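You operate a simulated robot arm through the tools that you are given. There is no shell and no other tool.

You are at the controls of a simulated robot arm. One attempt, no reset.

JOB
Share out the blue screen inserts on the steel table. At the end: the black cap stands where the nut jar (marked "NUTS") stood; the blue screen insert labelled "medium" from the steel table is on top of the green board; the blue screen insert that says "fine" from the steel table is in the grey batter tub; the nut jar stands on top of the bar of soap; whatever was shut is shut again. Leave all else as you found it, and nothing knocked over.

Only the result counts: the job must be done as asked and must still hold three seconds after the hand-in. Knocking over, shifting, dropping, spilling or breaking anything else fails it. Lids that push on must go on centred and level and be pressed home; caps that screw on are set level and turned clockwise until they are tight.

ROBOT AND FRAMES
A 6-joint arm with a two-finger gripper, fixed in place. Base frame: the origin is at the foot of the arm, x ahead of it, y to its left, z up; the work surface is at about z = 0. Readings come in cm, degrees, newtons and seconds.
With the tool pointing down near the work surface it reaches from about 24 to 62 cm from the base axis. Its first joint turns from -66.0 to 66.0 degrees. Payload 1.37 kg.
The tool frame sits at the grasp point between the pads (the TCP): z along the fingers, y along the line on which they close. The tips reach 2.2 cm beyond it. The gripper opens to 9.2 cm; its body begins 6.5 cm behind the TCP.
Orientation is told as [roll, pitch, yaw] about the base's x, y, z axes, in that order, counted from this pose: with the fingers straight down and closing along the base's y, the tool's x points along the base's -x, its y along +y and its z along -z.

CONTROLS
- The arm moves only by the tool apply_moves. Its arguments are lists of equal length, an entry for each row: "delta_rot": the turn, a rotation vector about the tool's x, y, z in units of 6 degrees (1.0 is 6 degrees), a list of three; "delta_pos": the shift along the tool's x, y, z in units of 40 mm (1.0 is 40 mm), a list of three; "hand": the finger opening in mm, from 0 to 92. In form: {"delta_rot": [[rx, ry, rz], ...], "delta_pos": [[tx, ty, tz], ...], "hand": [hand, ...]}. A call has 1 to 20 rows; each row shifts and turns the commanded pose from where the row before left it, along the tool's axes as they then stand. A call with a number of a shift or a turn outside -1 to 1 is refused whole. Rows are played at 5 a second. More than 5 cm and 8.6 degrees between two rows, or a gripper value outside its range, and nothing of the call is played. A pose out of reach is approached as far as the arm can. The call stops where the force on the tool passes 40 N (or 10 N more than at its start, if that is more) or the arm is blocked; 0.2 s more then pass. Each finger travels about 5.99 cm/s and halts on what it meets, pressing with about 26 N; the grip force reading is that of the motor and also rises with nothing between the fingers. The clock runs only during rows and for 0.2 s after the last one: add rows that do not move to give the fingers time. It gives the time, the measured TCP pose, the force on the tool (base axes), the opening and the grip force at its end, in the units of the frame above (readings bear some noise), with the torque about the TCP (base axes, N m) and any sound that the robot's microphone picked up.
- Cameras (640 x 400 px; columns grow to the right, rows downward): "scene" is fixed at [2.35, -42.47, 58.74]; the picture's right is [0.82, -0.58, 0.00], its down [-0.37, -0.52, -0.78] and it looks along [0.45, 0.63, -0.63] (base axes); focal length 334 px, centre (320, 200). "wrist" rides on the gripper at [7.1, 1.9, -10.2] in the tool frame; the picture's right is [-0.26, 0.97, 0.00], its down [-0.75, -0.20, -0.62] and it looks along [-0.60, -0.16, 0.78] (tool axes); focal length 280 px, centre (320, 200). There is no depth. A picture from a camera that has moved, and an enlarged one, comes with that camera's place and axes in the base frame and with its lens. The place of the scene camera against the robot may be out by one fixed shift of up to 1.8 cm in any direction.
- camera(camera): a new picture of that camera. It takes no simulated time.
- zoom(camera, box): a new picture of the part [left, top, right, bottom] of that camera's present view, enlarged. It takes no simulated time.
- finish_job(): hands the job in; it is judged then, once.

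Nothing tells you positions but the pictures and the camera data. Unless the task says otherwise, let go and move clear before handing in.

The tools are called after "Request:" as name(argument=value, ...) on one line, values as JSON. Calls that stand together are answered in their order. apply_moves: Moves the arm, as the interface text tells. Its arguments: {"type":"object","properties":{"delta_rot":{"type":"array","items":{"type":"array","items":{"type":"number"}}},"delta_pos":{"type":"array","items":{"type":"array","items":{"type":"number"}}},"hand":{"type":"array","items":{"type":"number"}}},"required":["delta_rot","delta_pos","hand"]} The other tools are called the same way: camera (camera) takes a picture; zoom (camera, box) takes an enlarged picture of a part of a camera's view; finish_job () hands the job in.

At the start:

```text
time_s: 0.0
eef_pos: [37.08, 5.33, 28.09]
orientation: [0.0, 0.0, 0.0]
ft_force: [0.1, 0.0, 1.1]
wrist_torque: [-0.04, 0.0, 0.03]
width: 9.19
grip_force: 0.0
```

scene: 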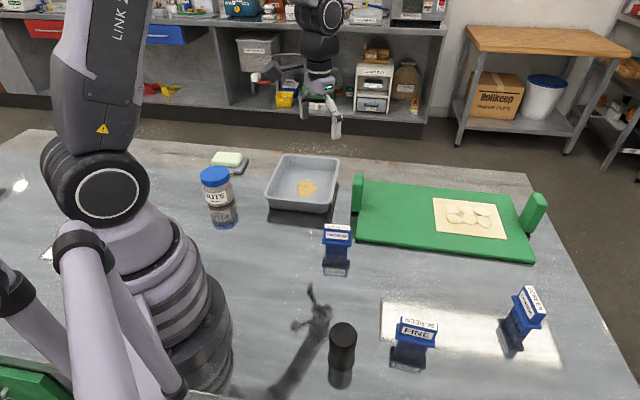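
wrist: 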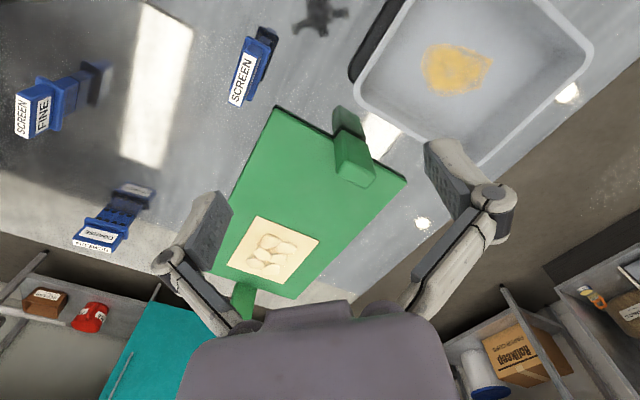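

I see a steel table with three blue screen inserts, a black cap, the nut jar, the soap, the grey tub and the green board. I'll start with enlarged pictures to read the labels and measure positions.

Request:
zoom(camera="scene", box=[180, 130, 360, 250])

Request:
zoom(camera="scene", box=[290, 210, 390, 290])

Request:
zoom(camera="scene", box=[310, 280, 470, 400])

Request:
zoom(camera="scene", box=[470, 270, 570, 370])

Request:
zoom(camera="wrist", box=[0, 0, 320, 280])

Request:
zoom(camera="scene", box=[340, 160, 560, 280])

```text
3.33 times, centred on (270, 190) of scene
camera zoom: at [2.35, -42.47, 58.74], right [0.82, -0.58, 0.0], down [-0.37, -0.52, -0.78], along [0.45, 0.63, -0.63], focal length 1114 px, centre (487, 233)
```

zoom: 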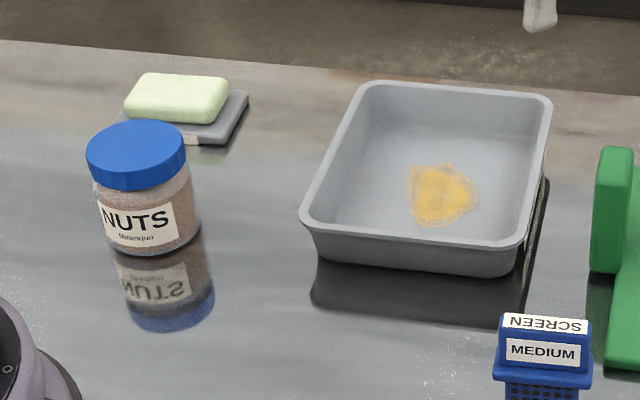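

```text
5.00 times, centred on (340, 250) of scene
camera zoom: at [2.35, -42.47, 58.74], right [0.82, -0.58, 0.0], down [-0.37, -0.52, -0.78], along [0.45, 0.63, -0.63], focal length 1671 px, centre (220, -50)
```

zoom: 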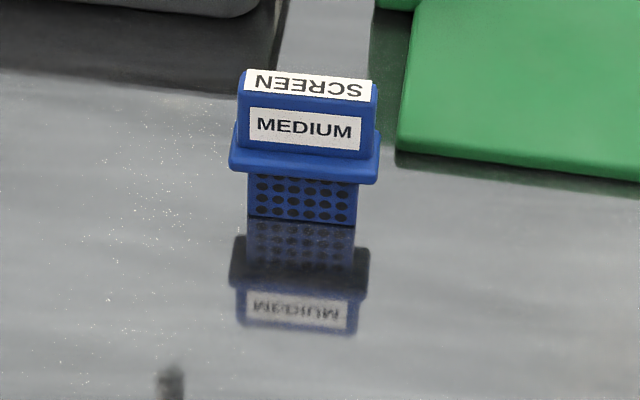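

```text
3.33 times, centred on (390, 340) of scene
camera zoom: at [2.35, -42.47, 58.74], right [0.82, -0.58, 0.0], down [-0.37, -0.52, -0.78], along [0.45, 0.63, -0.63], focal length 1114 px, centre (87, -267)
```

zoom: 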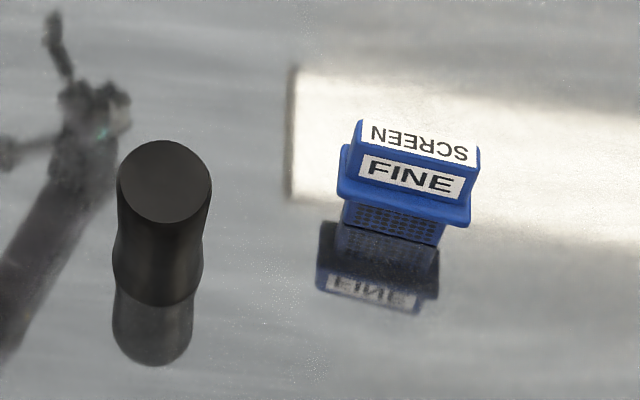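

```text
4.00 times, centred on (520, 320) of scene
camera zoom: at [2.35, -42.47, 58.74], right [0.82, -0.58, 0.0], down [-0.37, -0.52, -0.78], along [0.45, 0.63, -0.63], focal length 1337 px, centre (-480, -280)
```

zoom: 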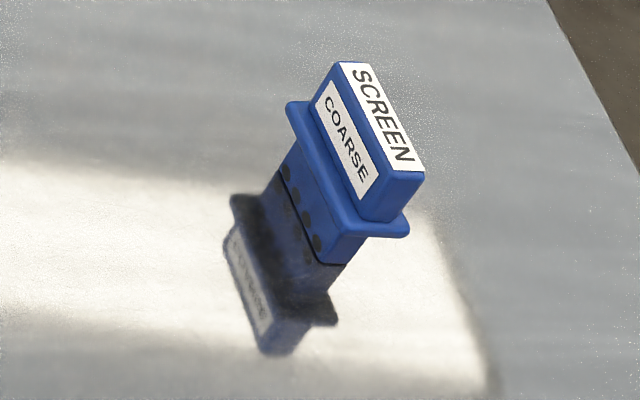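

```text
1.43 times, centred on (160, 140) of wrist
camera zoom: at [29.99, 7.31, 38.37], right [0.26, 0.97, 0.0], down [0.75, -0.2, 0.62], along [0.6, -0.16, -0.78], focal length 401 px, centre (549, 286)
```

zoom: 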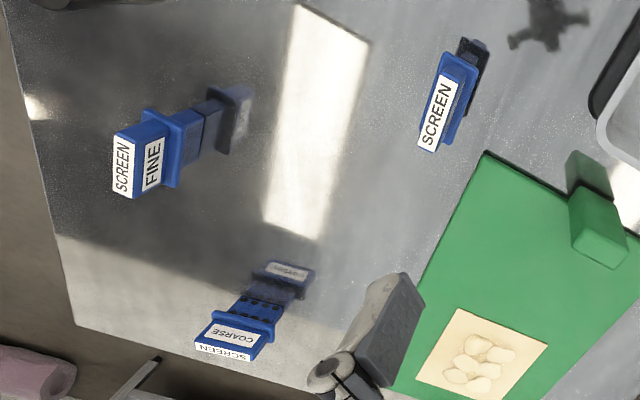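

```text
2.91 times, centred on (450, 220) of scene
camera zoom: at [2.35, -42.47, 58.74], right [0.82, -0.58, 0.0], down [-0.37, -0.52, -0.78], along [0.45, 0.63, -0.63], focal length 972 px, centre (-58, 142)
```

zoom: 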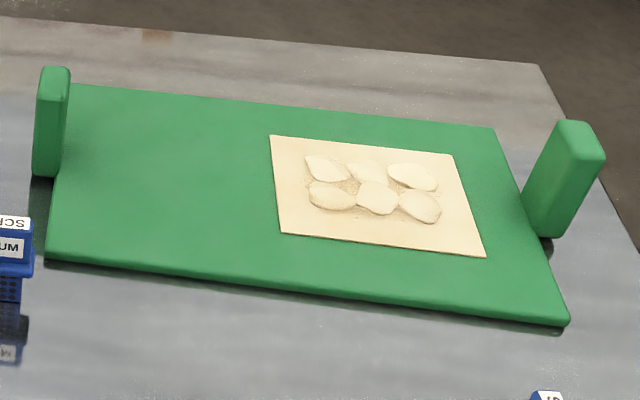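

I have rough positions: jar about (21, 32), soap about (29.5, 45.7), black cap about (20.7, -22.8), medium about (36, -2), fine about (33, -27.5), tub centre about (43, 22). Next I turn the tool and go above the jar to measure it with the wrist camera.

Request:
apply_moves(delta_rot=[[0, 0, -0.95], [0, 0, -0.95], [0, 0, -0.95], [0, 0, -0.95], [0, 0, -0.95], [0, 0, -0.95], [0, 0, -0.95], [0, 0, -0.95], [0, 0, -0.95], [0, 0, -0.95], [0, 0, 0], [0, 0, 0], [0, 0, 0], [0, 0, 0], [0, 0, 0], [0, 0, 0], [0, 0, 0], [0, 0, 0], [0, 0, 0], [0, 0, 0]], delta_pos=[[0, 0, 0], [0, 0, 0], [0, 0, 0], [0, 0, 0], [0, 0, 0], [0, 0, 0], [0, 0, 0], [0, 0, 0], [0, 0, 0], [0, 0, 0], [-0.373, 0.782, 0.0], [-0.373, 0.782, 0.0], [-0.373, 0.782, 0.0], [-0.373, 0.782, 0.0], [-0.373, 0.782, 0.0], [-0.373, 0.782, 0.0], [-0.373, 0.782, 0.0], [-0.373, 0.782, 0.0], [-0.373, 0.782, 0.0], [0, 0, 0]], hand=[92, 92, 92, 92, 92, 92, 92, 92, 92, 92, 92, 92, 92, 92, 92, 92, 92, 92, 92, 92])

Request:
camera(camera="wrist")

Request:
camera(camera="scene")

```text
time_s: 4.2
eef_pos: [20.55, 31.83, 28.11]
orientation: [0.0, 0.0, 57.0]
ft_force: [0.3, 0.3, -0.1]
wrist_torque: [0.0, 0.0, 0.0]
width: 9.21
grip_force: 0.2
```

```text
taken
camera wrist: at [15.12, 27.09, 38.36], right [-0.67, 0.75, 0.0], down [0.58, 0.52, 0.62], along [0.47, 0.42, -0.78], focal length 280 px, centre (320, 200)
```

wrist: 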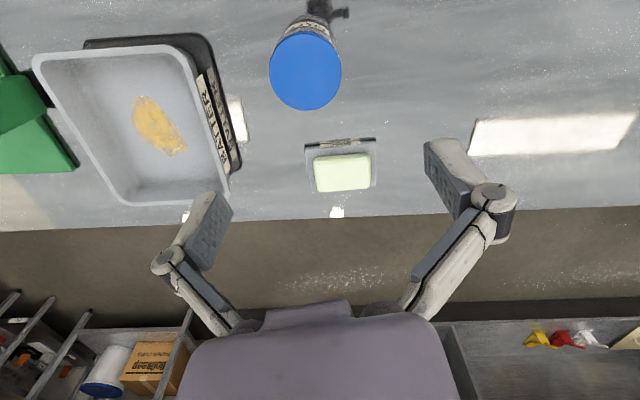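

```text
taken
```

scene: 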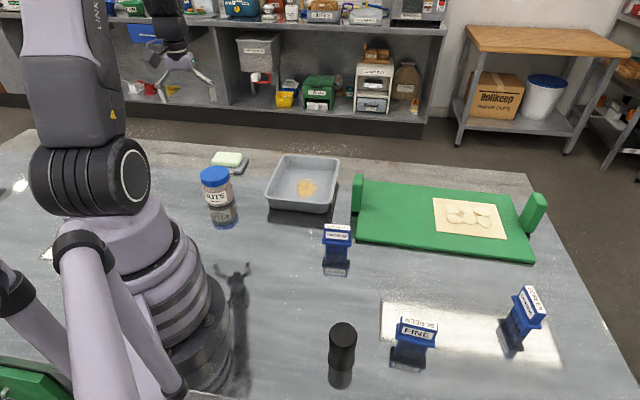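

The jar's lid is nearly below the tool, around (21.6, 31). I'll go lower to measure it more precisely.

Request:
apply_moves(delta_rot=[[0, 0, 0], [0, 0, 0], [0, 0, 0], [0, 0, 0]], delta_pos=[[0, 0, 0.8], [0, 0, 0.8], [0, 0, 0.8], [0, 0, 0]], hand=[92, 92, 92, 92])

Request:
camera(camera="wrist")

```text
time_s: 5.2
eef_pos: [20.51, 31.68, 18.45]
orientation: [0.0, 0.1, 57.0]
ft_force: [-0.1, 0.3, -0.6]
wrist_torque: [0.01, 0.02, 0.01]
width: 9.2
grip_force: 0.1
```

```text
taken
camera wrist: at [15.1, 26.9, 28.67], right [-0.67, 0.75, 0.0], down [0.58, 0.52, 0.62], along [0.47, 0.42, -0.78], focal length 280 px, centre (320, 200)
```

wrist: 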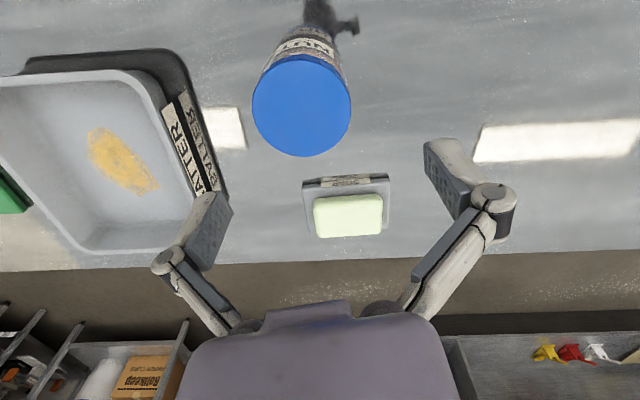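

Two views put the lid centre near (21.6–21.9, 31.0) with a diameter of about 7.4 cm. I'll centre over it and go lower for a better fix, staying above the lid.

Request:
apply_moves(delta_rot=[[0, 0, 0], [0, 0, 0], [0, 0, 0]], delta_pos=[[-0.008, -0.173, 0.55], [-0.008, -0.173, 0.55], [0, 0, 0]], hand=[92, 92, 92])

Request:
camera(camera="wrist")

Request:
zoom(camera="scene", box=[150, 120, 310, 240])

```text
time_s: 6.0
eef_pos: [21.79, 31.13, 14.01]
orientation: [0.1, 0.1, 57.0]
ft_force: [-0.1, -0.2, -0.1]
wrist_torque: [0.01, 0.0, 0.02]
width: 9.19
grip_force: 0.1
```

```text
taken
camera wrist: at [16.38, 26.26, 24.22], right [-0.67, 0.75, 0.0], down [0.58, 0.52, 0.62], along [0.47, 0.42, -0.78], focal length 280 px, centre (320, 200)
```

wrist: 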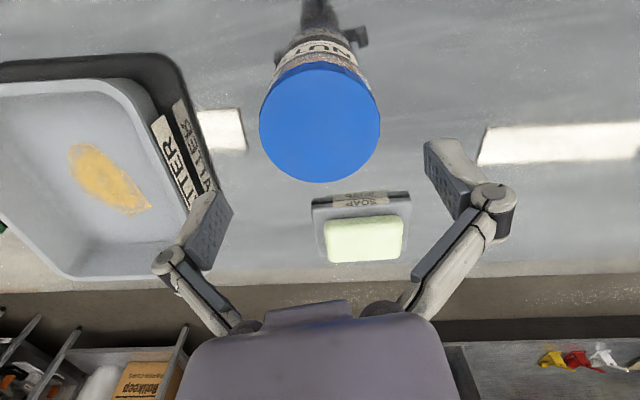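

```text
3.33 times, centred on (230, 180) of scene
camera zoom: at [2.35, -42.47, 58.74], right [0.82, -0.58, 0.0], down [-0.37, -0.52, -0.78], along [0.45, 0.63, -0.63], focal length 1114 px, centre (620, 267)
```

zoom: 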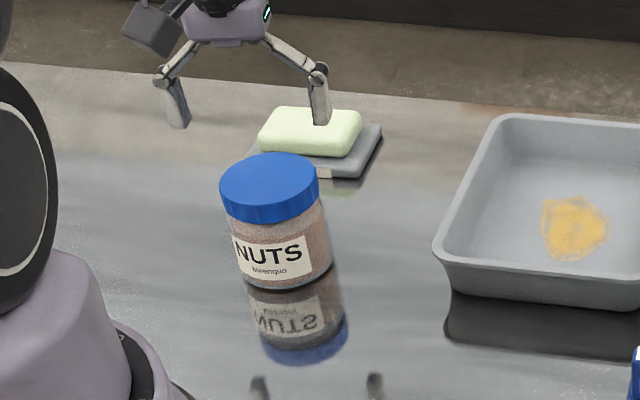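

The jar is centred between the fingers (lid centre about (21.63, 30.94), height about 7.7). I'll descend around the glass body, and close afterwards.

Request:
apply_moves(delta_rot=[[0, 0, 0], [0, 0, 0], [0, 0, 0], [0, 0, 0], [0, 0, 0], [0, 0, 0], [0, 0, 0]], delta_pos=[[0.05, 0.0, 0.4], [0, 0, 0.45], [0, 0, 0.45], [0, 0, 0.45], [0, 0, 0.45], [0, 0, 0.4], [0, 0, 0]], hand=[92, 92, 92, 92, 92, 92, 92])

Request:
camera(camera="wrist")

Request:
zoom(camera="scene", box=[150, 120, 310, 240])

```text
time_s: 7.6
eef_pos: [21.93, 31.09, 3.94]
orientation: [0.0, 0.0, 57.0]
ft_force: [-5.6, -4.1, 40.9]
wrist_torque: [0.5, 0.0, 0.04]
width: 9.37
grip_force: 23.9
```

```text
taken
camera wrist: at [16.38, 26.15, 14.01], right [-0.67, 0.75, 0.0], down [0.58, 0.52, 0.63], along [0.47, 0.42, -0.78], focal length 280 px, centre (320, 200)
```

wrist: 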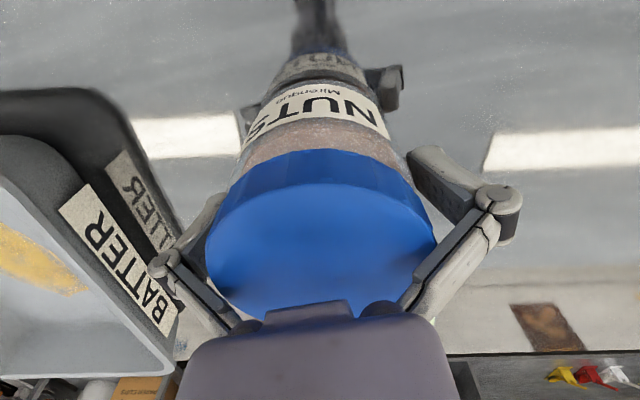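

```text
3.33 times, centred on (230, 180) of scene
camera zoom: at [2.34, -42.48, 58.73], right [0.82, -0.58, 0.0], down [-0.36, -0.52, -0.78], along [0.45, 0.63, -0.63], focal length 1114 px, centre (620, 267)
```

zoom: 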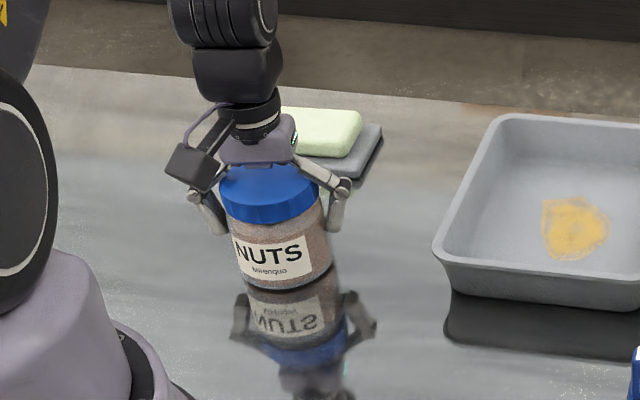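

The descent stopped on contact at z = 3.94: the sloping finger links touched the lid's rim. I'll back up about 1.3 cm and check that the jar still stands.

Request:
apply_moves(delta_rot=[[0, 0, 0], [0, 0, 0], [0, 0, 0]], delta_pos=[[0, 0, -0.2], [0, 0, -0.2], [0, 0, 0]], hand=[92, 92, 92])

Request:
camera(camera="wrist")

Request:
zoom(camera="scene", box=[150, 120, 310, 240])

```text
time_s: 8.4
eef_pos: [21.77, 30.83, 5.18]
orientation: [0.0, 0.0, 57.0]
ft_force: [0.0, -0.3, 0.2]
wrist_torque: [-0.01, 0.0, -0.01]
width: 9.17
grip_force: 0.0
```

```text
taken
camera wrist: at [16.35, 26.14, 15.45], right [-0.67, 0.75, 0.0], down [0.58, 0.52, 0.62], along [0.47, 0.42, -0.78], focal length 280 px, centre (320, 200)
```

wrist: 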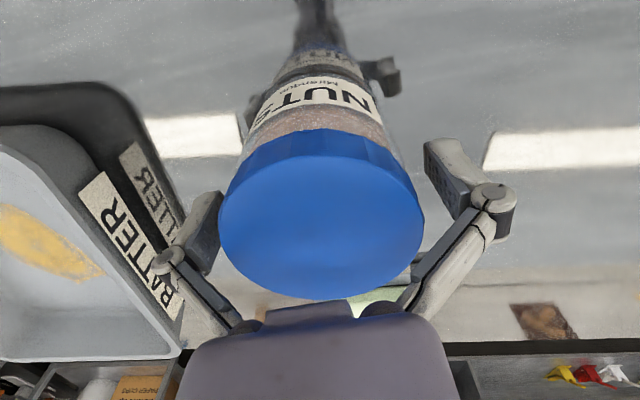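

```text
3.33 times, centred on (230, 180) of scene
camera zoom: at [2.35, -42.47, 58.74], right [0.82, -0.58, 0.0], down [-0.37, -0.52, -0.78], along [0.45, 0.63, -0.63], focal length 1114 px, centre (620, 267)
```

zoom: 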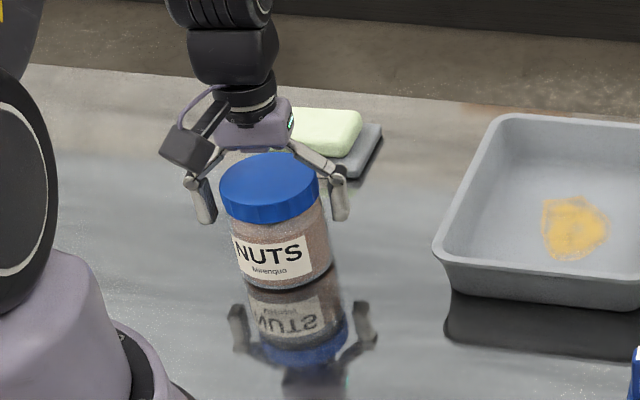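

The jar hasn't moved. I'll lower slightly, to about 4.6, and close on it gently.

Request:
apply_moves(delta_rot=[[0, 0, 0], [0, 0, 0], [0, 0, 0], [0, 0, 0], [0, 0, 0], [0, 0, 0]], delta_pos=[[0, 0, 0.13], [0, 0, 0], [0, 0, 0], [0, 0, 0], [0, 0, 0], [0, 0, 0]], hand=[92, 86, 80, 74, 68, 60])

Request:
camera(camera="wrist")

Request:
zoom(camera="scene", box=[150, 120, 310, 240])

```text
time_s: 9.8
eef_pos: [21.7, 31.1, 4.86]
orientation: [0.0, -0.1, 57.0]
ft_force: [0.2, -4.4, 21.2]
wrist_torque: [-0.02, 0.03, 0.1]
width: 7.89
grip_force: 25.9
```

```text
taken
camera wrist: at [16.35, 26.23, 15.01], right [-0.67, 0.75, 0.0], down [0.58, 0.52, 0.63], along [0.47, 0.42, -0.78], focal length 280 px, centre (320, 200)
```

wrist: 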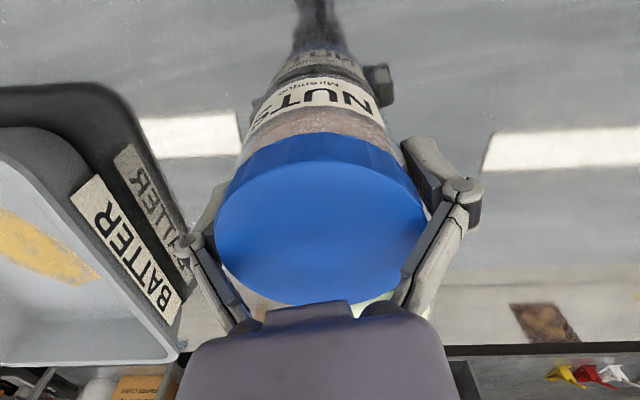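

```text
3.33 times, centred on (230, 180) of scene
camera zoom: at [2.34, -42.48, 58.74], right [0.82, -0.58, 0.0], down [-0.37, -0.52, -0.78], along [0.45, 0.63, -0.63], focal length 1114 px, centre (620, 267)
```

zoom: 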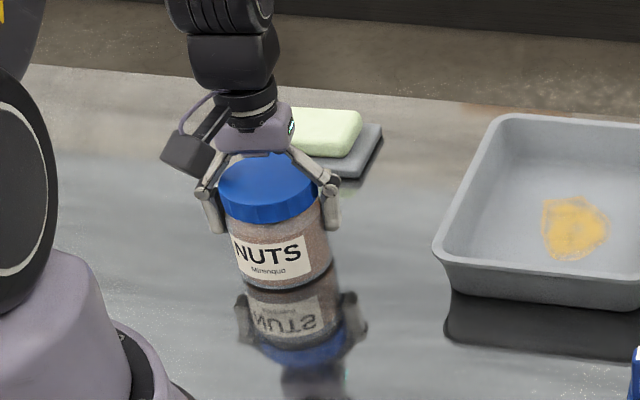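

The links, not the pads, are pinching the lid's edge. I'll open, raise to z of about 6.0 so the flat pads meet the side, and close again.

Request:
apply_moves(delta_rot=[[0, 0, 0], [0, 0, 0], [0, 0, 0], [0, 0, 0], [0, 0, 0], [0, 0, 0], [0, 0, 0], [0, 0, 0], [0, 0, 0], [0, 0, 0]], delta_pos=[[0, 0, 0], [0, 0, 0], [0, 0, 0], [0, 0, -0.17], [0, 0, -0.17], [0, 0, 0], [0, 0, 0], [0, 0, 0], [0, 0, 0], [0, 0, 0]], hand=[84, 92, 92, 92, 92, 92, 86, 80, 74, 68])

Request:
camera(camera="wrist")

Request:
zoom(camera="scene", box=[150, 120, 310, 240])

```text
time_s: 12.0
eef_pos: [21.81, 30.96, 6.06]
orientation: [-0.1, 0.0, 57.0]
ft_force: [-0.7, -0.8, 6.6]
wrist_torque: [-0.01, 0.04, 0.03]
width: 7.49
grip_force: 25.9
```

```text
taken
camera wrist: at [16.35, 26.19, 16.34], right [-0.67, 0.75, 0.0], down [0.58, 0.52, 0.63], along [0.47, 0.42, -0.78], focal length 280 px, centre (320, 200)
```

wrist: 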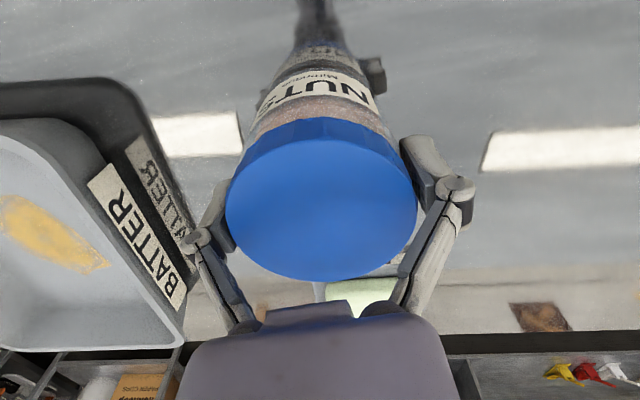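

```text
3.33 times, centred on (230, 180) of scene
camera zoom: at [2.35, -42.47, 58.74], right [0.82, -0.58, 0.0], down [-0.37, -0.52, -0.78], along [0.45, 0.63, -0.63], focal length 1114 px, centre (620, 267)
```

zoom: 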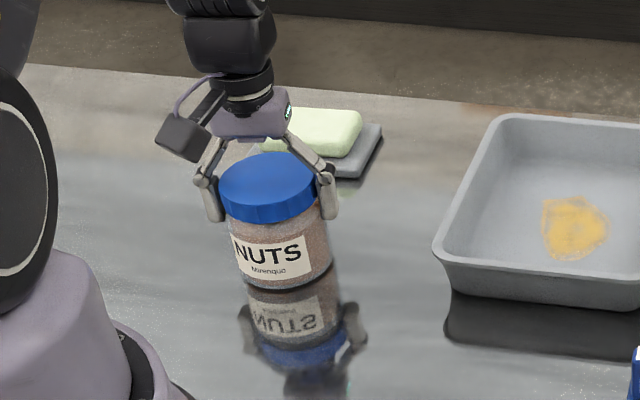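

The width is now 7.49, but there is still about 6.6 N of push. I'll regrip roughly 0.6 cm higher for a clean pad contact.

Request:
apply_moves(delta_rot=[[0, 0, 0], [0, 0, 0], [0, 0, 0], [0, 0, 0], [0, 0, 0], [0, 0, 0], [0, 0, 0], [0, 0, 0]], delta_pos=[[0, 0, 0], [0, 0, 0], [0, 0, -0.15], [0, 0, 0], [0, 0, 0], [0, 0, 0], [0, 0, 0], [0, 0, 0]], hand=[84, 90, 90, 90, 84, 78, 72, 66])

Request:
camera(camera="wrist")

Request:
zoom(camera="scene", box=[150, 120, 310, 240])

```text
time_s: 13.8
eef_pos: [21.87, 30.96, 6.7]
orientation: [0.0, 0.0, 57.0]
ft_force: [-1.7, -1.1, 7.3]
wrist_torque: [-0.09, 0.03, -0.01]
width: 7.49
grip_force: 25.7
```

```text
taken
camera wrist: at [16.37, 26.21, 17.01], right [-0.67, 0.75, 0.0], down [0.58, 0.52, 0.63], along [0.47, 0.42, -0.78], focal length 280 px, centre (320, 200)
```

wrist: 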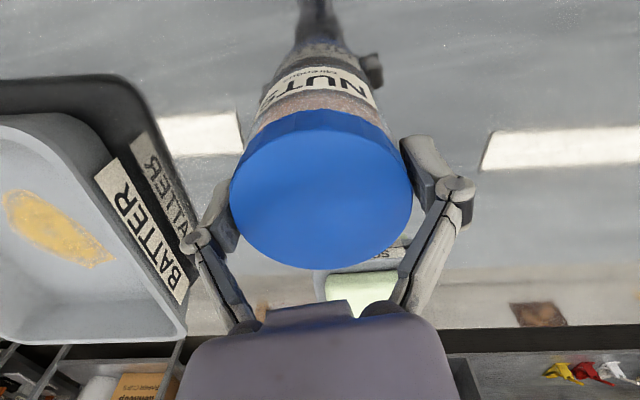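

```text
3.33 times, centred on (230, 180) of scene
camera zoom: at [2.35, -42.47, 58.74], right [0.82, -0.58, 0.0], down [-0.37, -0.52, -0.78], along [0.45, 0.63, -0.63], focal length 1114 px, centre (620, 267)
```

zoom: 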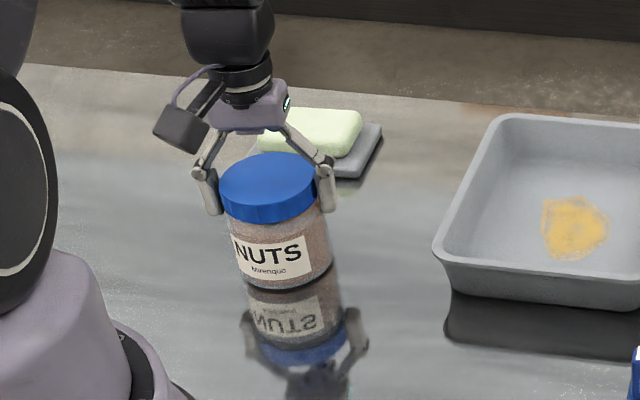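

The width is again 7.49, which is the lid diameter, so this is a clean pad grip. I'll lift slowly by 1.5 cm and check that the whole jar follows.

Request:
apply_moves(delta_rot=[[0, 0, 0], [0, 0, 0], [0, 0, 0], [0, 0, 0]], delta_pos=[[0, 0, -0.1], [0, 0, -0.15], [0, 0, -0.15], [0, 0, 0]], hand=[60, 60, 60, 60])

Request:
zoom(camera="scene", box=[150, 120, 310, 240])

Request:
camera(camera="wrist")

```text
time_s: 14.8
eef_pos: [21.83, 30.88, 8.33]
orientation: [0.0, 0.1, 57.0]
ft_force: [-1.0, -0.6, 2.9]
wrist_torque: [-0.07, 0.0, 0.01]
width: 7.52
grip_force: 19.7
```

```text
3.33 times, centred on (230, 180) of scene
camera zoom: at [2.35, -42.47, 58.74], right [0.82, -0.58, 0.0], down [-0.37, -0.52, -0.78], along [0.45, 0.63, -0.63], focal length 1114 px, centre (620, 267)
```

zoom: 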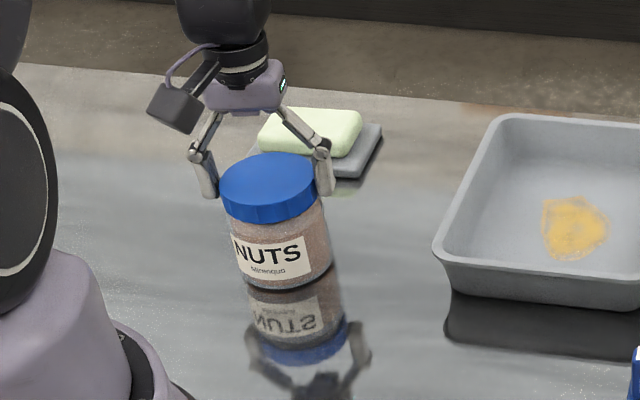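

```text
taken
camera wrist: at [16.39, 26.2, 18.6], right [-0.67, 0.75, 0.0], down [0.58, 0.52, 0.62], along [0.47, 0.42, -0.78], focal length 280 px, centre (320, 200)
```

wrist: 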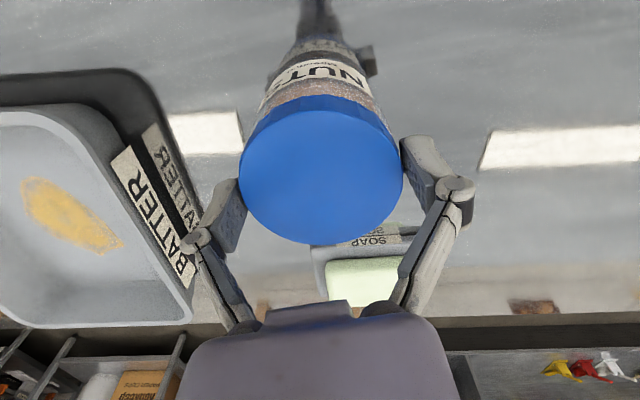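

The jar stayed on the table while the fingers slid up the lid, so that hold was too weak. I'll go back down to about z = 5.9, regrip, and lift by millimetres while watching the force.

Request:
apply_moves(delta_rot=[[0, 0, 0], [0, 0, 0], [0, 0, 0], [0, 0, 0], [0, 0, 0], [0, 0, 0], [0, 0, 0], [0, 0, 0], [0, 0, 0], [0, 0, 0], [0, 0, 0]], delta_pos=[[0, 0, 0], [0, 0, 0], [0, 0, 0.2], [0, 0, 0.2], [0, 0, 0.2], [0, 0, 0], [0, 0, 0], [0, 0, 0], [0, 0, 0], [0, 0, 0], [0, 0, 0]], hand=[84, 90, 90, 90, 90, 90, 80, 70, 50, 30, 0])

Request:
apply_moves(delta_rot=[[0, 0, 0], [0, 0, 0]], delta_pos=[[0, 0, -0.05], [0, 0, 0]], hand=[0, 0])

Request:
apply_moves(delta_rot=[[0, 0, 0], [0, 0, 0]], delta_pos=[[0, 0, -0.05], [0, 0, 0]], hand=[0, 0])

Request:
zoom(camera="scene", box=[150, 120, 310, 240])

```text
time_s: 17.2
eef_pos: [21.78, 31.12, 6.08]
orientation: [0.0, 0.0, 56.9]
ft_force: [-0.8, 0.0, 2.4]
wrist_torque: [-0.02, -0.02, 0.01]
width: 7.49
grip_force: 26.0
```

```text
time_s: 17.8
eef_pos: [21.84, 31.09, 6.22]
orientation: [0.0, 0.0, 57.0]
ft_force: [0.3, -0.7, -0.8]
wrist_torque: [-0.03, 0.0, -0.02]
width: 7.47
grip_force: 26.3
```

```text
time_s: 18.4
eef_pos: [21.8, 31.03, 6.35]
orientation: [0.0, -0.1, 56.9]
ft_force: [-0.5, -0.3, -1.6]
wrist_torque: [-0.01, 0.03, -0.01]
width: 7.47
grip_force: 26.0
```

```text
3.33 times, centred on (230, 180) of scene
camera zoom: at [2.35, -42.47, 58.75], right [0.82, -0.58, 0.0], down [-0.37, -0.52, -0.78], along [0.45, 0.63, -0.63], focal length 1114 px, centre (620, 267)
```

zoom: 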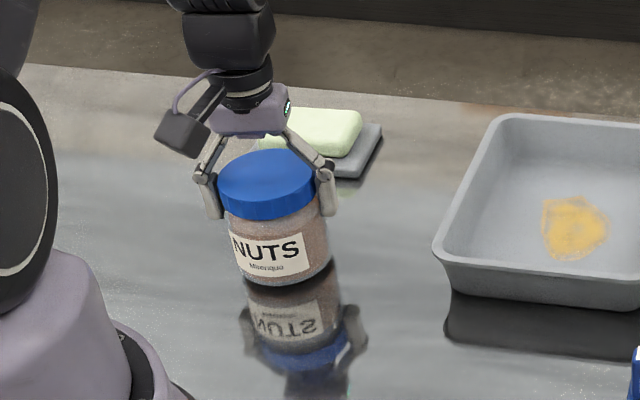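

With the fingers commanded fully closed, the jar now follows (force about -1.6 N). I'll continue lifting and verify.

Request:
apply_moves(delta_rot=[[0, 0, 0], [0, 0, 0], [0, 0, 0], [0, 0, 0], [0, 0, 0]], delta_pos=[[0, 0, -0.1], [0, 0, -0.1], [0, 0, -0.1], [0, 0, -0.1], [0, 0, 0]], hand=[0, 0, 0, 0, 0])

Request:
zoom(camera="scene", box=[150, 120, 310, 240])

Request:
camera(camera="wrist")

```text
time_s: 19.6
eef_pos: [21.81, 31.06, 7.89]
orientation: [0.1, 0.0, 57.0]
ft_force: [0.8, -0.1, -3.0]
wrist_torque: [-0.05, 0.02, 0.01]
width: 7.5
grip_force: 26.3
```

```text
3.33 times, centred on (230, 180) of scene
camera zoom: at [2.35, -42.47, 58.75], right [0.82, -0.58, 0.0], down [-0.37, -0.52, -0.78], along [0.45, 0.63, -0.63], focal length 1114 px, centre (620, 267)
```

zoom: 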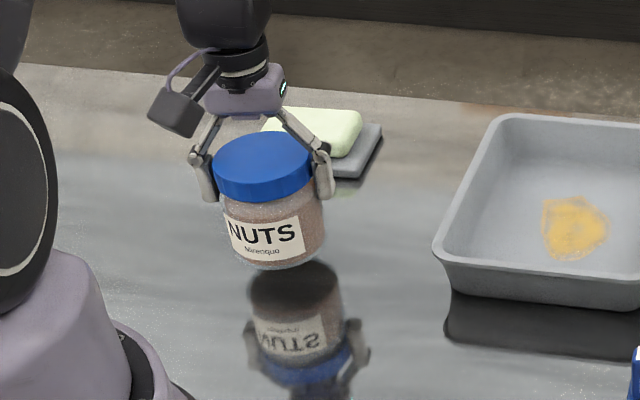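

```text
taken
camera wrist: at [16.36, 26.23, 18.27], right [-0.67, 0.75, 0.0], down [0.58, 0.52, 0.62], along [0.47, 0.42, -0.78], focal length 280 px, centre (320, 200)
```

wrist: 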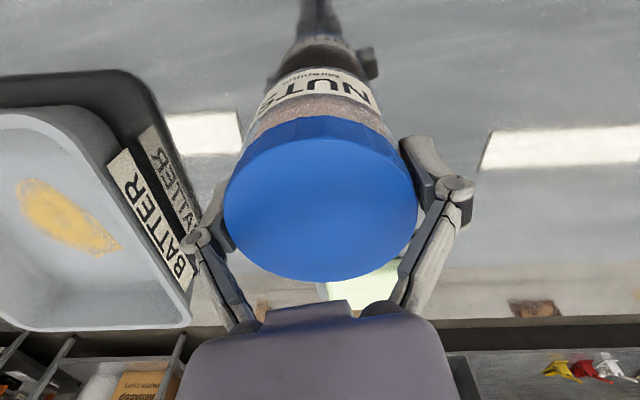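

The jar is lifted and level, with its base about 6.1 cm below the TCP. Before placing it I'll raise it and shift sideways so the wrist camera sees the soap past the fingers.

Request:
apply_moves(delta_rot=[[0, 0, 0], [0, 0, 0], [0, 0, 0], [0, 0, 0], [0, 0, 0], [0, 0, 0], [0, 0, 0], [0, 0, 0], [0, 0, 0], [0, 0, 0], [0, 0, 0], [0, 0, 0], [0, 0, 0], [0, 0, 0], [0, 0, 0]], delta_pos=[[0, 0, -0.4], [0, 0, -0.5], [0, 0, -0.5], [0, 0, -0.5], [0, 0, -0.4], [0, -0.2, 0], [0, -0.5, 0], [0, -0.6, 0], [0, -0.6, 0], [0, -0.6, 0], [0, -0.6, 0], [0, -0.6, 0], [0, -0.5, 0], [0, -0.3, 0], [0, 0, 0]], hand=[0, 0, 0, 0, 0, 0, 0, 0, 0, 0, 0, 0, 0, 0, 0])

Request:
camera(camera="wrist")

Request:
zoom(camera="wrist", box=[460, 130, 620, 250])

Request:
camera(camera="scene")

```text
time_s: 22.8
eef_pos: [36.89, 21.31, 17.11]
orientation: [0.0, 0.0, 57.0]
ft_force: [0.6, -0.5, -2.3]
wrist_torque: [-0.02, 0.0, 0.01]
width: 7.47
grip_force: 25.7
```

```text
taken
camera wrist: at [31.49, 16.52, 27.44], right [-0.67, 0.75, 0.0], down [0.58, 0.52, 0.62], along [0.47, 0.42, -0.78], focal length 280 px, centre (320, 200)
```

wrist: 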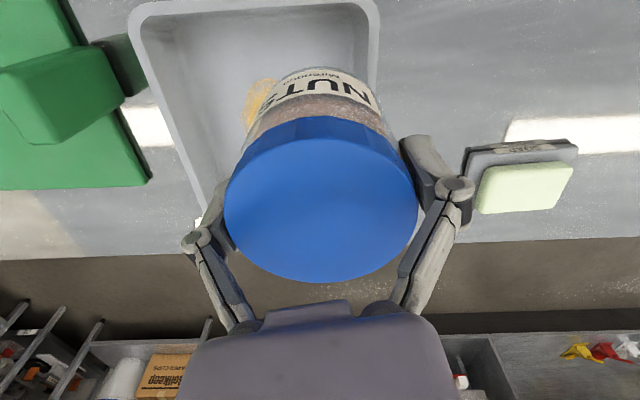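

```text
3.33 times, centred on (540, 190) of wrist
camera zoom: at [31.49, 16.52, 27.44], right [-0.67, 0.75, 0.0], down [0.58, 0.52, 0.62], along [0.47, 0.42, -0.78], focal length 935 px, centre (-413, 233)
```

zoom: 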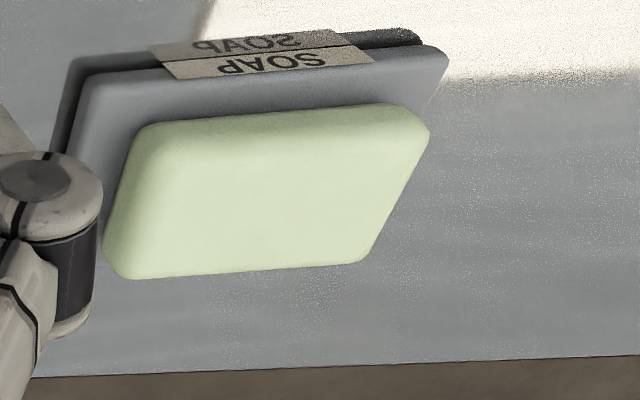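

```text
taken
```

scene: 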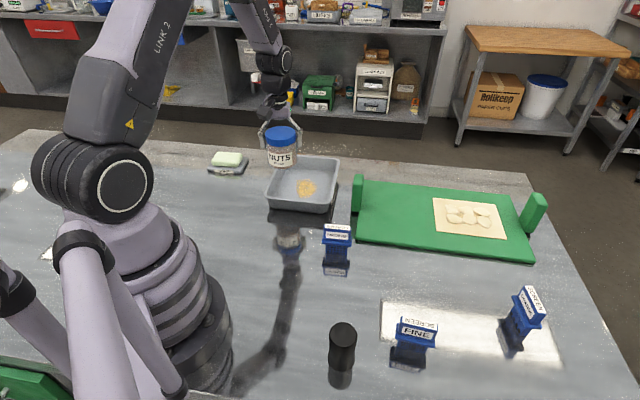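

The soap top measures about 8.6 × 6.4 cm, centred near (30.25, 45.3) at z of about 2.6. I'll carry the jar above it and lower it to just over the soap.

Request:
apply_moves(delta_rot=[[0, 0, 0], [0, 0, 0], [0, 0, 0], [0, 0, 0], [0, 0, 0], [0, 0, 0], [0, 0, 0], [0, 0, 0], [0, 0, 0], [0, 0, 0], [0, 0, 0], [0, 0, 0], [0, 0, 0], [0, 0, 0], [0, 0, 0], [0, 0, 0], [0, 0, 0], [0, 0, 0]], delta_pos=[[-0.2063, 0.2329, 0], [-0.4126, 0.4658, 0], [-0.4126, 0.4658, 0], [-0.4126, 0.4658, 0], [-0.4126, 0.4658, 0], [-0.4126, 0.4658, 0], [-0.4126, 0.4658, 0], [-0.4126, 0.4658, 0], [-0.4126, 0.4658, 0], [-0.4126, 0.4658, 0], [-0.2063, 0.2329, 0], [0, 0, 0], [0, 0, 0.3], [0, 0, 0.4], [0, 0, 0.4], [0, 0, 0.4], [0, 0, 0.25], [0, 0, 0]], hand=[0, 0, 0, 0, 0, 0, 0, 0, 0, 0, 0, 0, 0, 0, 0, 0, 0, 0])

Request:
camera(camera="wrist")

Request:
zoom(camera="scene", box=[170, 100, 290, 190])

```text
time_s: 26.6
eef_pos: [30.47, 45.18, 10.11]
orientation: [0.0, 0.0, 57.0]
ft_force: [0.5, -0.2, -1.8]
wrist_torque: [0.01, 0.0, -0.02]
width: 7.48
grip_force: 26.2
```

```text
taken
camera wrist: at [24.93, 40.41, 20.43], right [-0.67, 0.75, 0.0], down [0.58, 0.52, 0.63], along [0.47, 0.42, -0.78], focal length 280 px, centre (320, 200)
```

wrist: 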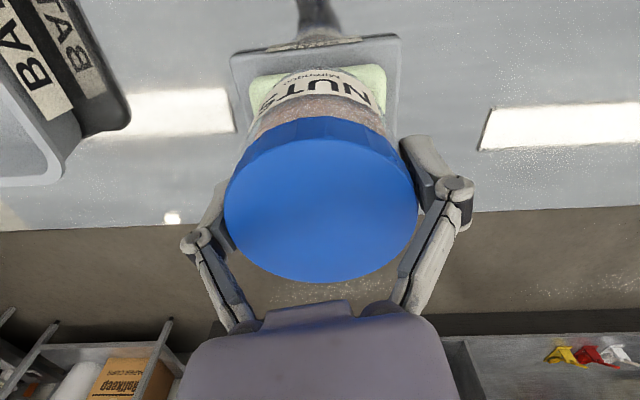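

```text
4.44 times, centred on (230, 145) of scene
camera zoom: at [2.35, -42.47, 58.75], right [0.82, -0.58, 0.0], down [-0.37, -0.52, -0.78], along [0.45, 0.63, -0.63], focal length 1485 px, centre (720, 444)
```

zoom: 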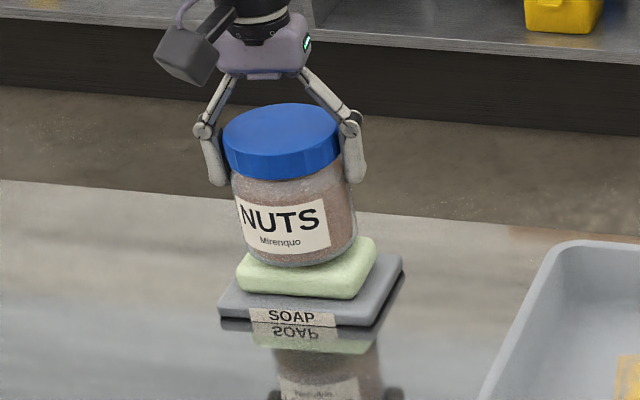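

The jar hovers centrally over the soap, about 1.3 cm up. I'll lower it in small steps and watch the force.

Request:
apply_moves(delta_rot=[[0, 0, 0], [0, 0, 0], [0, 0, 0], [0, 0, 0], [0, 0, 0]], delta_pos=[[0, 0, 0.06], [0, 0, 0.06], [0, 0, 0.06], [0, 0, 0.06], [0, 0, 0]], hand=[0, 0, 0, 0, 0])

Request:
zoom(camera="scene", box=[170, 100, 290, 190])

```text
time_s: 27.8
eef_pos: [30.3, 45.26, 9.34]
orientation: [0.1, -0.1, 57.0]
ft_force: [-1.6, -5.7, 17.9]
wrist_torque: [-0.07, 0.04, 0.09]
width: 7.5
grip_force: 25.9
```

```text
4.44 times, centred on (230, 145) of scene
camera zoom: at [2.34, -42.48, 58.74], right [0.82, -0.58, 0.0], down [-0.37, -0.52, -0.78], along [0.45, 0.63, -0.63], focal length 1485 px, centre (720, 444)
```

zoom: 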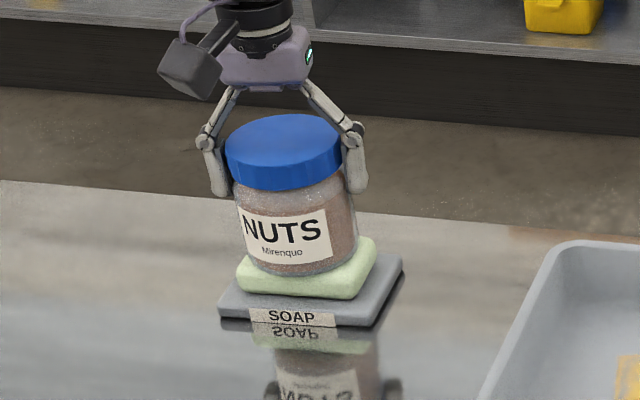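

Contact: 18 N of push with the jar resting on the soap. I'll relieve the pressure slightly before opening.

Request:
apply_moves(delta_rot=[[0, 0, 0], [0, 0, 0]], delta_pos=[[0, 0, -0.03], [0, 0, 0]], hand=[0, 0])

```text
time_s: 28.4
eef_pos: [30.2, 45.23, 9.34]
orientation: [-0.1, -0.2, 57.0]
ft_force: [3.6, 2.0, 10.1]
wrist_torque: [0.26, -0.33, -0.09]
width: 7.48
grip_force: 26.3
```

Request:
apply_moves(delta_rot=[[0, 0, 0], [0, 0, 0]], delta_pos=[[0, 0, -0.025], [0, 0, 0]], hand=[0, 0])

Request:
zoom(camera="scene", box=[170, 100, 290, 190])

Request:
camera(camera="wrist")

```text
time_s: 29.0
eef_pos: [30.11, 45.15, 9.35]
orientation: [-0.1, 0.1, 56.9]
ft_force: [0.2, 3.0, 5.1]
wrist_torque: [0.39, -0.1, 0.08]
width: 7.46
grip_force: 26.0
```

```text
4.44 times, centred on (230, 145) of scene
camera zoom: at [2.35, -42.47, 58.74], right [0.82, -0.58, 0.0], down [-0.37, -0.52, -0.78], along [0.45, 0.63, -0.63], focal length 1485 px, centre (720, 444)
```

zoom: 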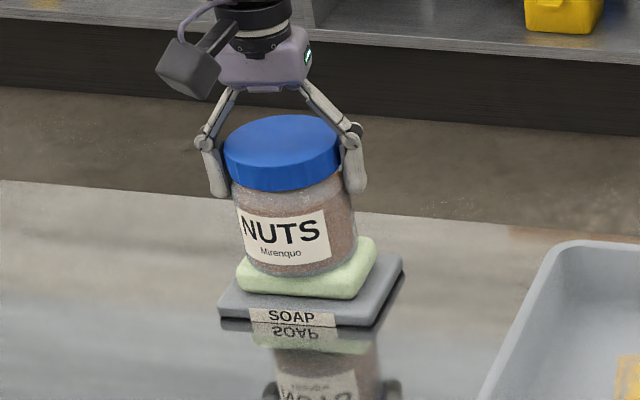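

```text
taken
camera wrist: at [24.83, 40.36, 19.62], right [-0.67, 0.75, 0.0], down [0.58, 0.52, 0.62], along [0.47, 0.42, -0.78], focal length 280 px, centre (320, 200)
```

wrist: 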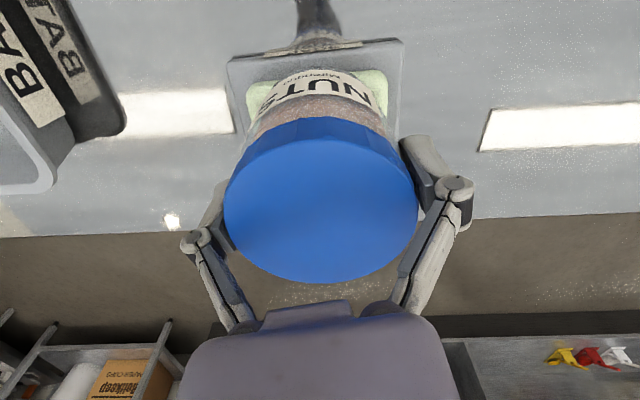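

Request:
zoom(camera="scene", box=[200, 130, 260, 180])

Request:
zoom(camera="wrist", box=[220, 20, 420, 140])

```text
8.00 times, centred on (230, 155) of scene
camera zoom: at [2.35, -42.47, 58.74], right [0.82, -0.58, 0.0], down [-0.37, -0.52, -0.78], along [0.45, 0.63, -0.63], focal length 2674 px, centre (1040, 560)
```

zoom: 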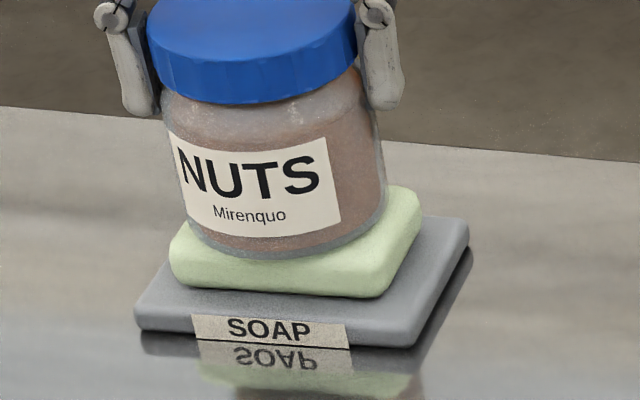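

```text
3.20 times, centred on (320, 80) of wrist
camera zoom: at [24.83, 40.36, 19.62], right [-0.67, 0.75, 0.0], down [0.58, 0.52, 0.62], along [0.47, 0.42, -0.78], focal length 897 px, centre (320, 584)
```

zoom: 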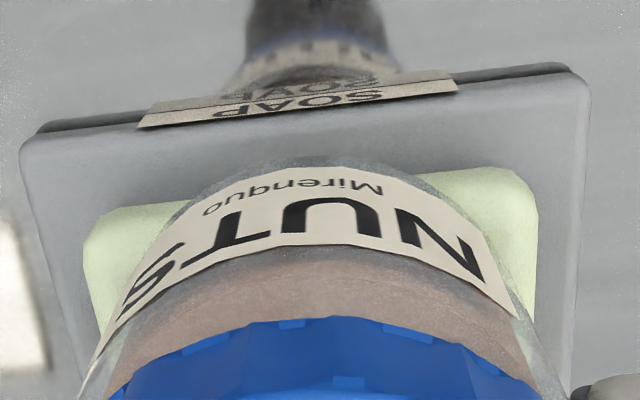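

The jar rests on the soap within about 0.5 cm of its centre. I'll open the fingers now and check before rising.

Request:
apply_moves(delta_rot=[[0, 0, 0], [0, 0, 0], [0, 0, 0], [0, 0, 0]], delta_pos=[[0, 0, 0], [0, 0, 0], [0, 0, 0], [0, 0, 0]], hand=[78, 85, 92, 92])

Request:
camera(camera="wrist")

Request:
zoom(camera="scene", box=[170, 100, 290, 190])

```text
time_s: 30.0
eef_pos: [30.34, 45.15, 9.34]
orientation: [0.0, 0.1, 57.1]
ft_force: [0.4, 0.3, -0.4]
wrist_torque: [-0.05, 0.02, -0.02]
width: 9.17
grip_force: 0.1
```

```text
taken
camera wrist: at [24.86, 40.35, 19.64], right [-0.67, 0.75, 0.0], down [0.58, 0.52, 0.62], along [0.47, 0.42, -0.78], focal length 280 px, centre (320, 200)
```

wrist: 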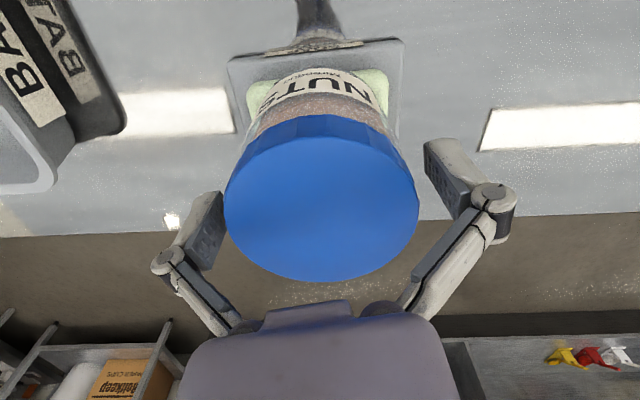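

```text
4.44 times, centred on (230, 145) of scene
camera zoom: at [2.35, -42.47, 58.74], right [0.82, -0.58, 0.0], down [-0.37, -0.52, -0.78], along [0.45, 0.63, -0.63], focal length 1485 px, centre (720, 444)
```

zoom: 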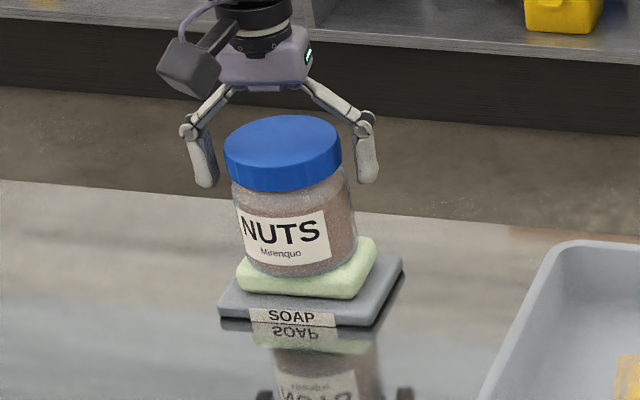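

The jar stands steadily on the soap. Next I rise, swing across to the right side, and measure the black cap from above.

Request:
apply_moves(delta_rot=[[0, 0, 0], [0, 0, 0], [0, 0, 0], [0, 0, 0], [0, 0, 0], [0, 0, 0], [0, 0, 0], [0, 0, 0], [0, 0, 0], [0, 0, 0], [0, 0, 0], [0, 0, 0], [0, 0, 0], [0, 0, 0], [0, 0, 0], [0, 0, 0], [0, 0, 0]], delta_pos=[[0, 0, -0.3], [0, 0, -0.6], [0, 0, -0.95], [0, 0, -0.95], [0, 0, -0.95], [0, 0, -0.2], [0.695, -0.605, 0], [0.695, -0.605, 0], [0.695, -0.605, 0], [0.695, -0.605, 0], [0.695, -0.605, 0], [0.695, -0.605, 0], [0.695, -0.605, 0], [0.695, -0.605, 0], [0.695, -0.605, 0], [0.695, -0.605, 0], [0.695, -0.605, 0]], hand=[92, 92, 92, 92, 92, 92, 92, 92, 92, 92, 92, 92, 92, 92, 92, 92, 92])

Request:
apply_moves(delta_rot=[[0, 0, 0.98], [0, 0, 0.98], [0, 0, 0.98], [0, 0, 0.98], [0, 0, 0.98], [0, 0, 0.98], [0, 0, 0.98], [0, 0, 0.98], [0, 0, 0.98], [0, 0, 0.98], [0, 0, 0.98], [0, 0, 0.98], [0, 0, 0.98], [0, 0, 0.98], [0, 0, 0.98], [0, 0, 0.98], [0, 0, 0.98], [0, 0, 0]], delta_pos=[[0, 0, 0], [0, 0, 0], [0, 0, 0], [0, 0, 0], [0, 0, 0], [0, 0, 0], [0, 0, 0], [0, 0, 0], [0, 0, 0], [0, 0, 0], [0, 0, 0], [0, 0, 0], [0, 0, 0], [0, 0, 0], [0, 0, 0], [0, 0, 0], [0, 0, 0], [0, 0, 0]], hand=[92, 92, 92, 92, 92, 92, 92, 92, 92, 92, 92, 92, 92, 92, 92, 92, 92, 92])

Request:
camera(camera="wrist")

Request:
zoom(camera="scene", box=[170, 100, 290, 190])

```text
time_s: 33.6
eef_pos: [36.05, 4.91, 25.25]
orientation: [0.0, 0.0, 57.1]
ft_force: [0.0, 0.1, -0.1]
wrist_torque: [0.0, -0.06, -0.01]
width: 9.21
grip_force: 0.1
```

```text
time_s: 37.4
eef_pos: [35.95, 5.04, 25.34]
orientation: [0.0, 0.1, -43.1]
ft_force: [0.0, -0.5, -0.4]
wrist_torque: [-0.01, -0.01, 0.02]
width: 9.22
grip_force: 0.1
```

```text
taken
camera wrist: at [32.11, 11.36, 35.53], right [0.85, 0.53, 0.0], down [0.41, -0.66, 0.62], along [0.33, -0.53, -0.78], focal length 280 px, centre (320, 200)
```

wrist: 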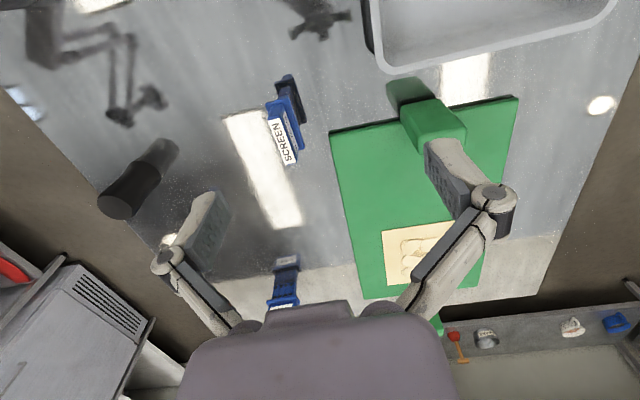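

```text
4.44 times, centred on (230, 145) of scene
camera zoom: at [2.35, -42.47, 58.74], right [0.82, -0.58, 0.0], down [-0.37, -0.52, -0.78], along [0.45, 0.63, -0.63], focal length 1485 px, centre (720, 444)
```

zoom: 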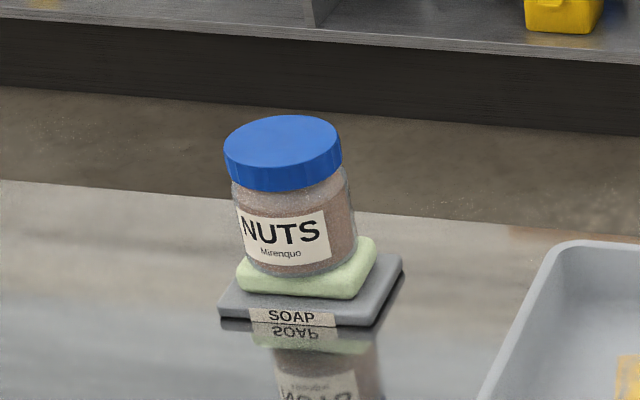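

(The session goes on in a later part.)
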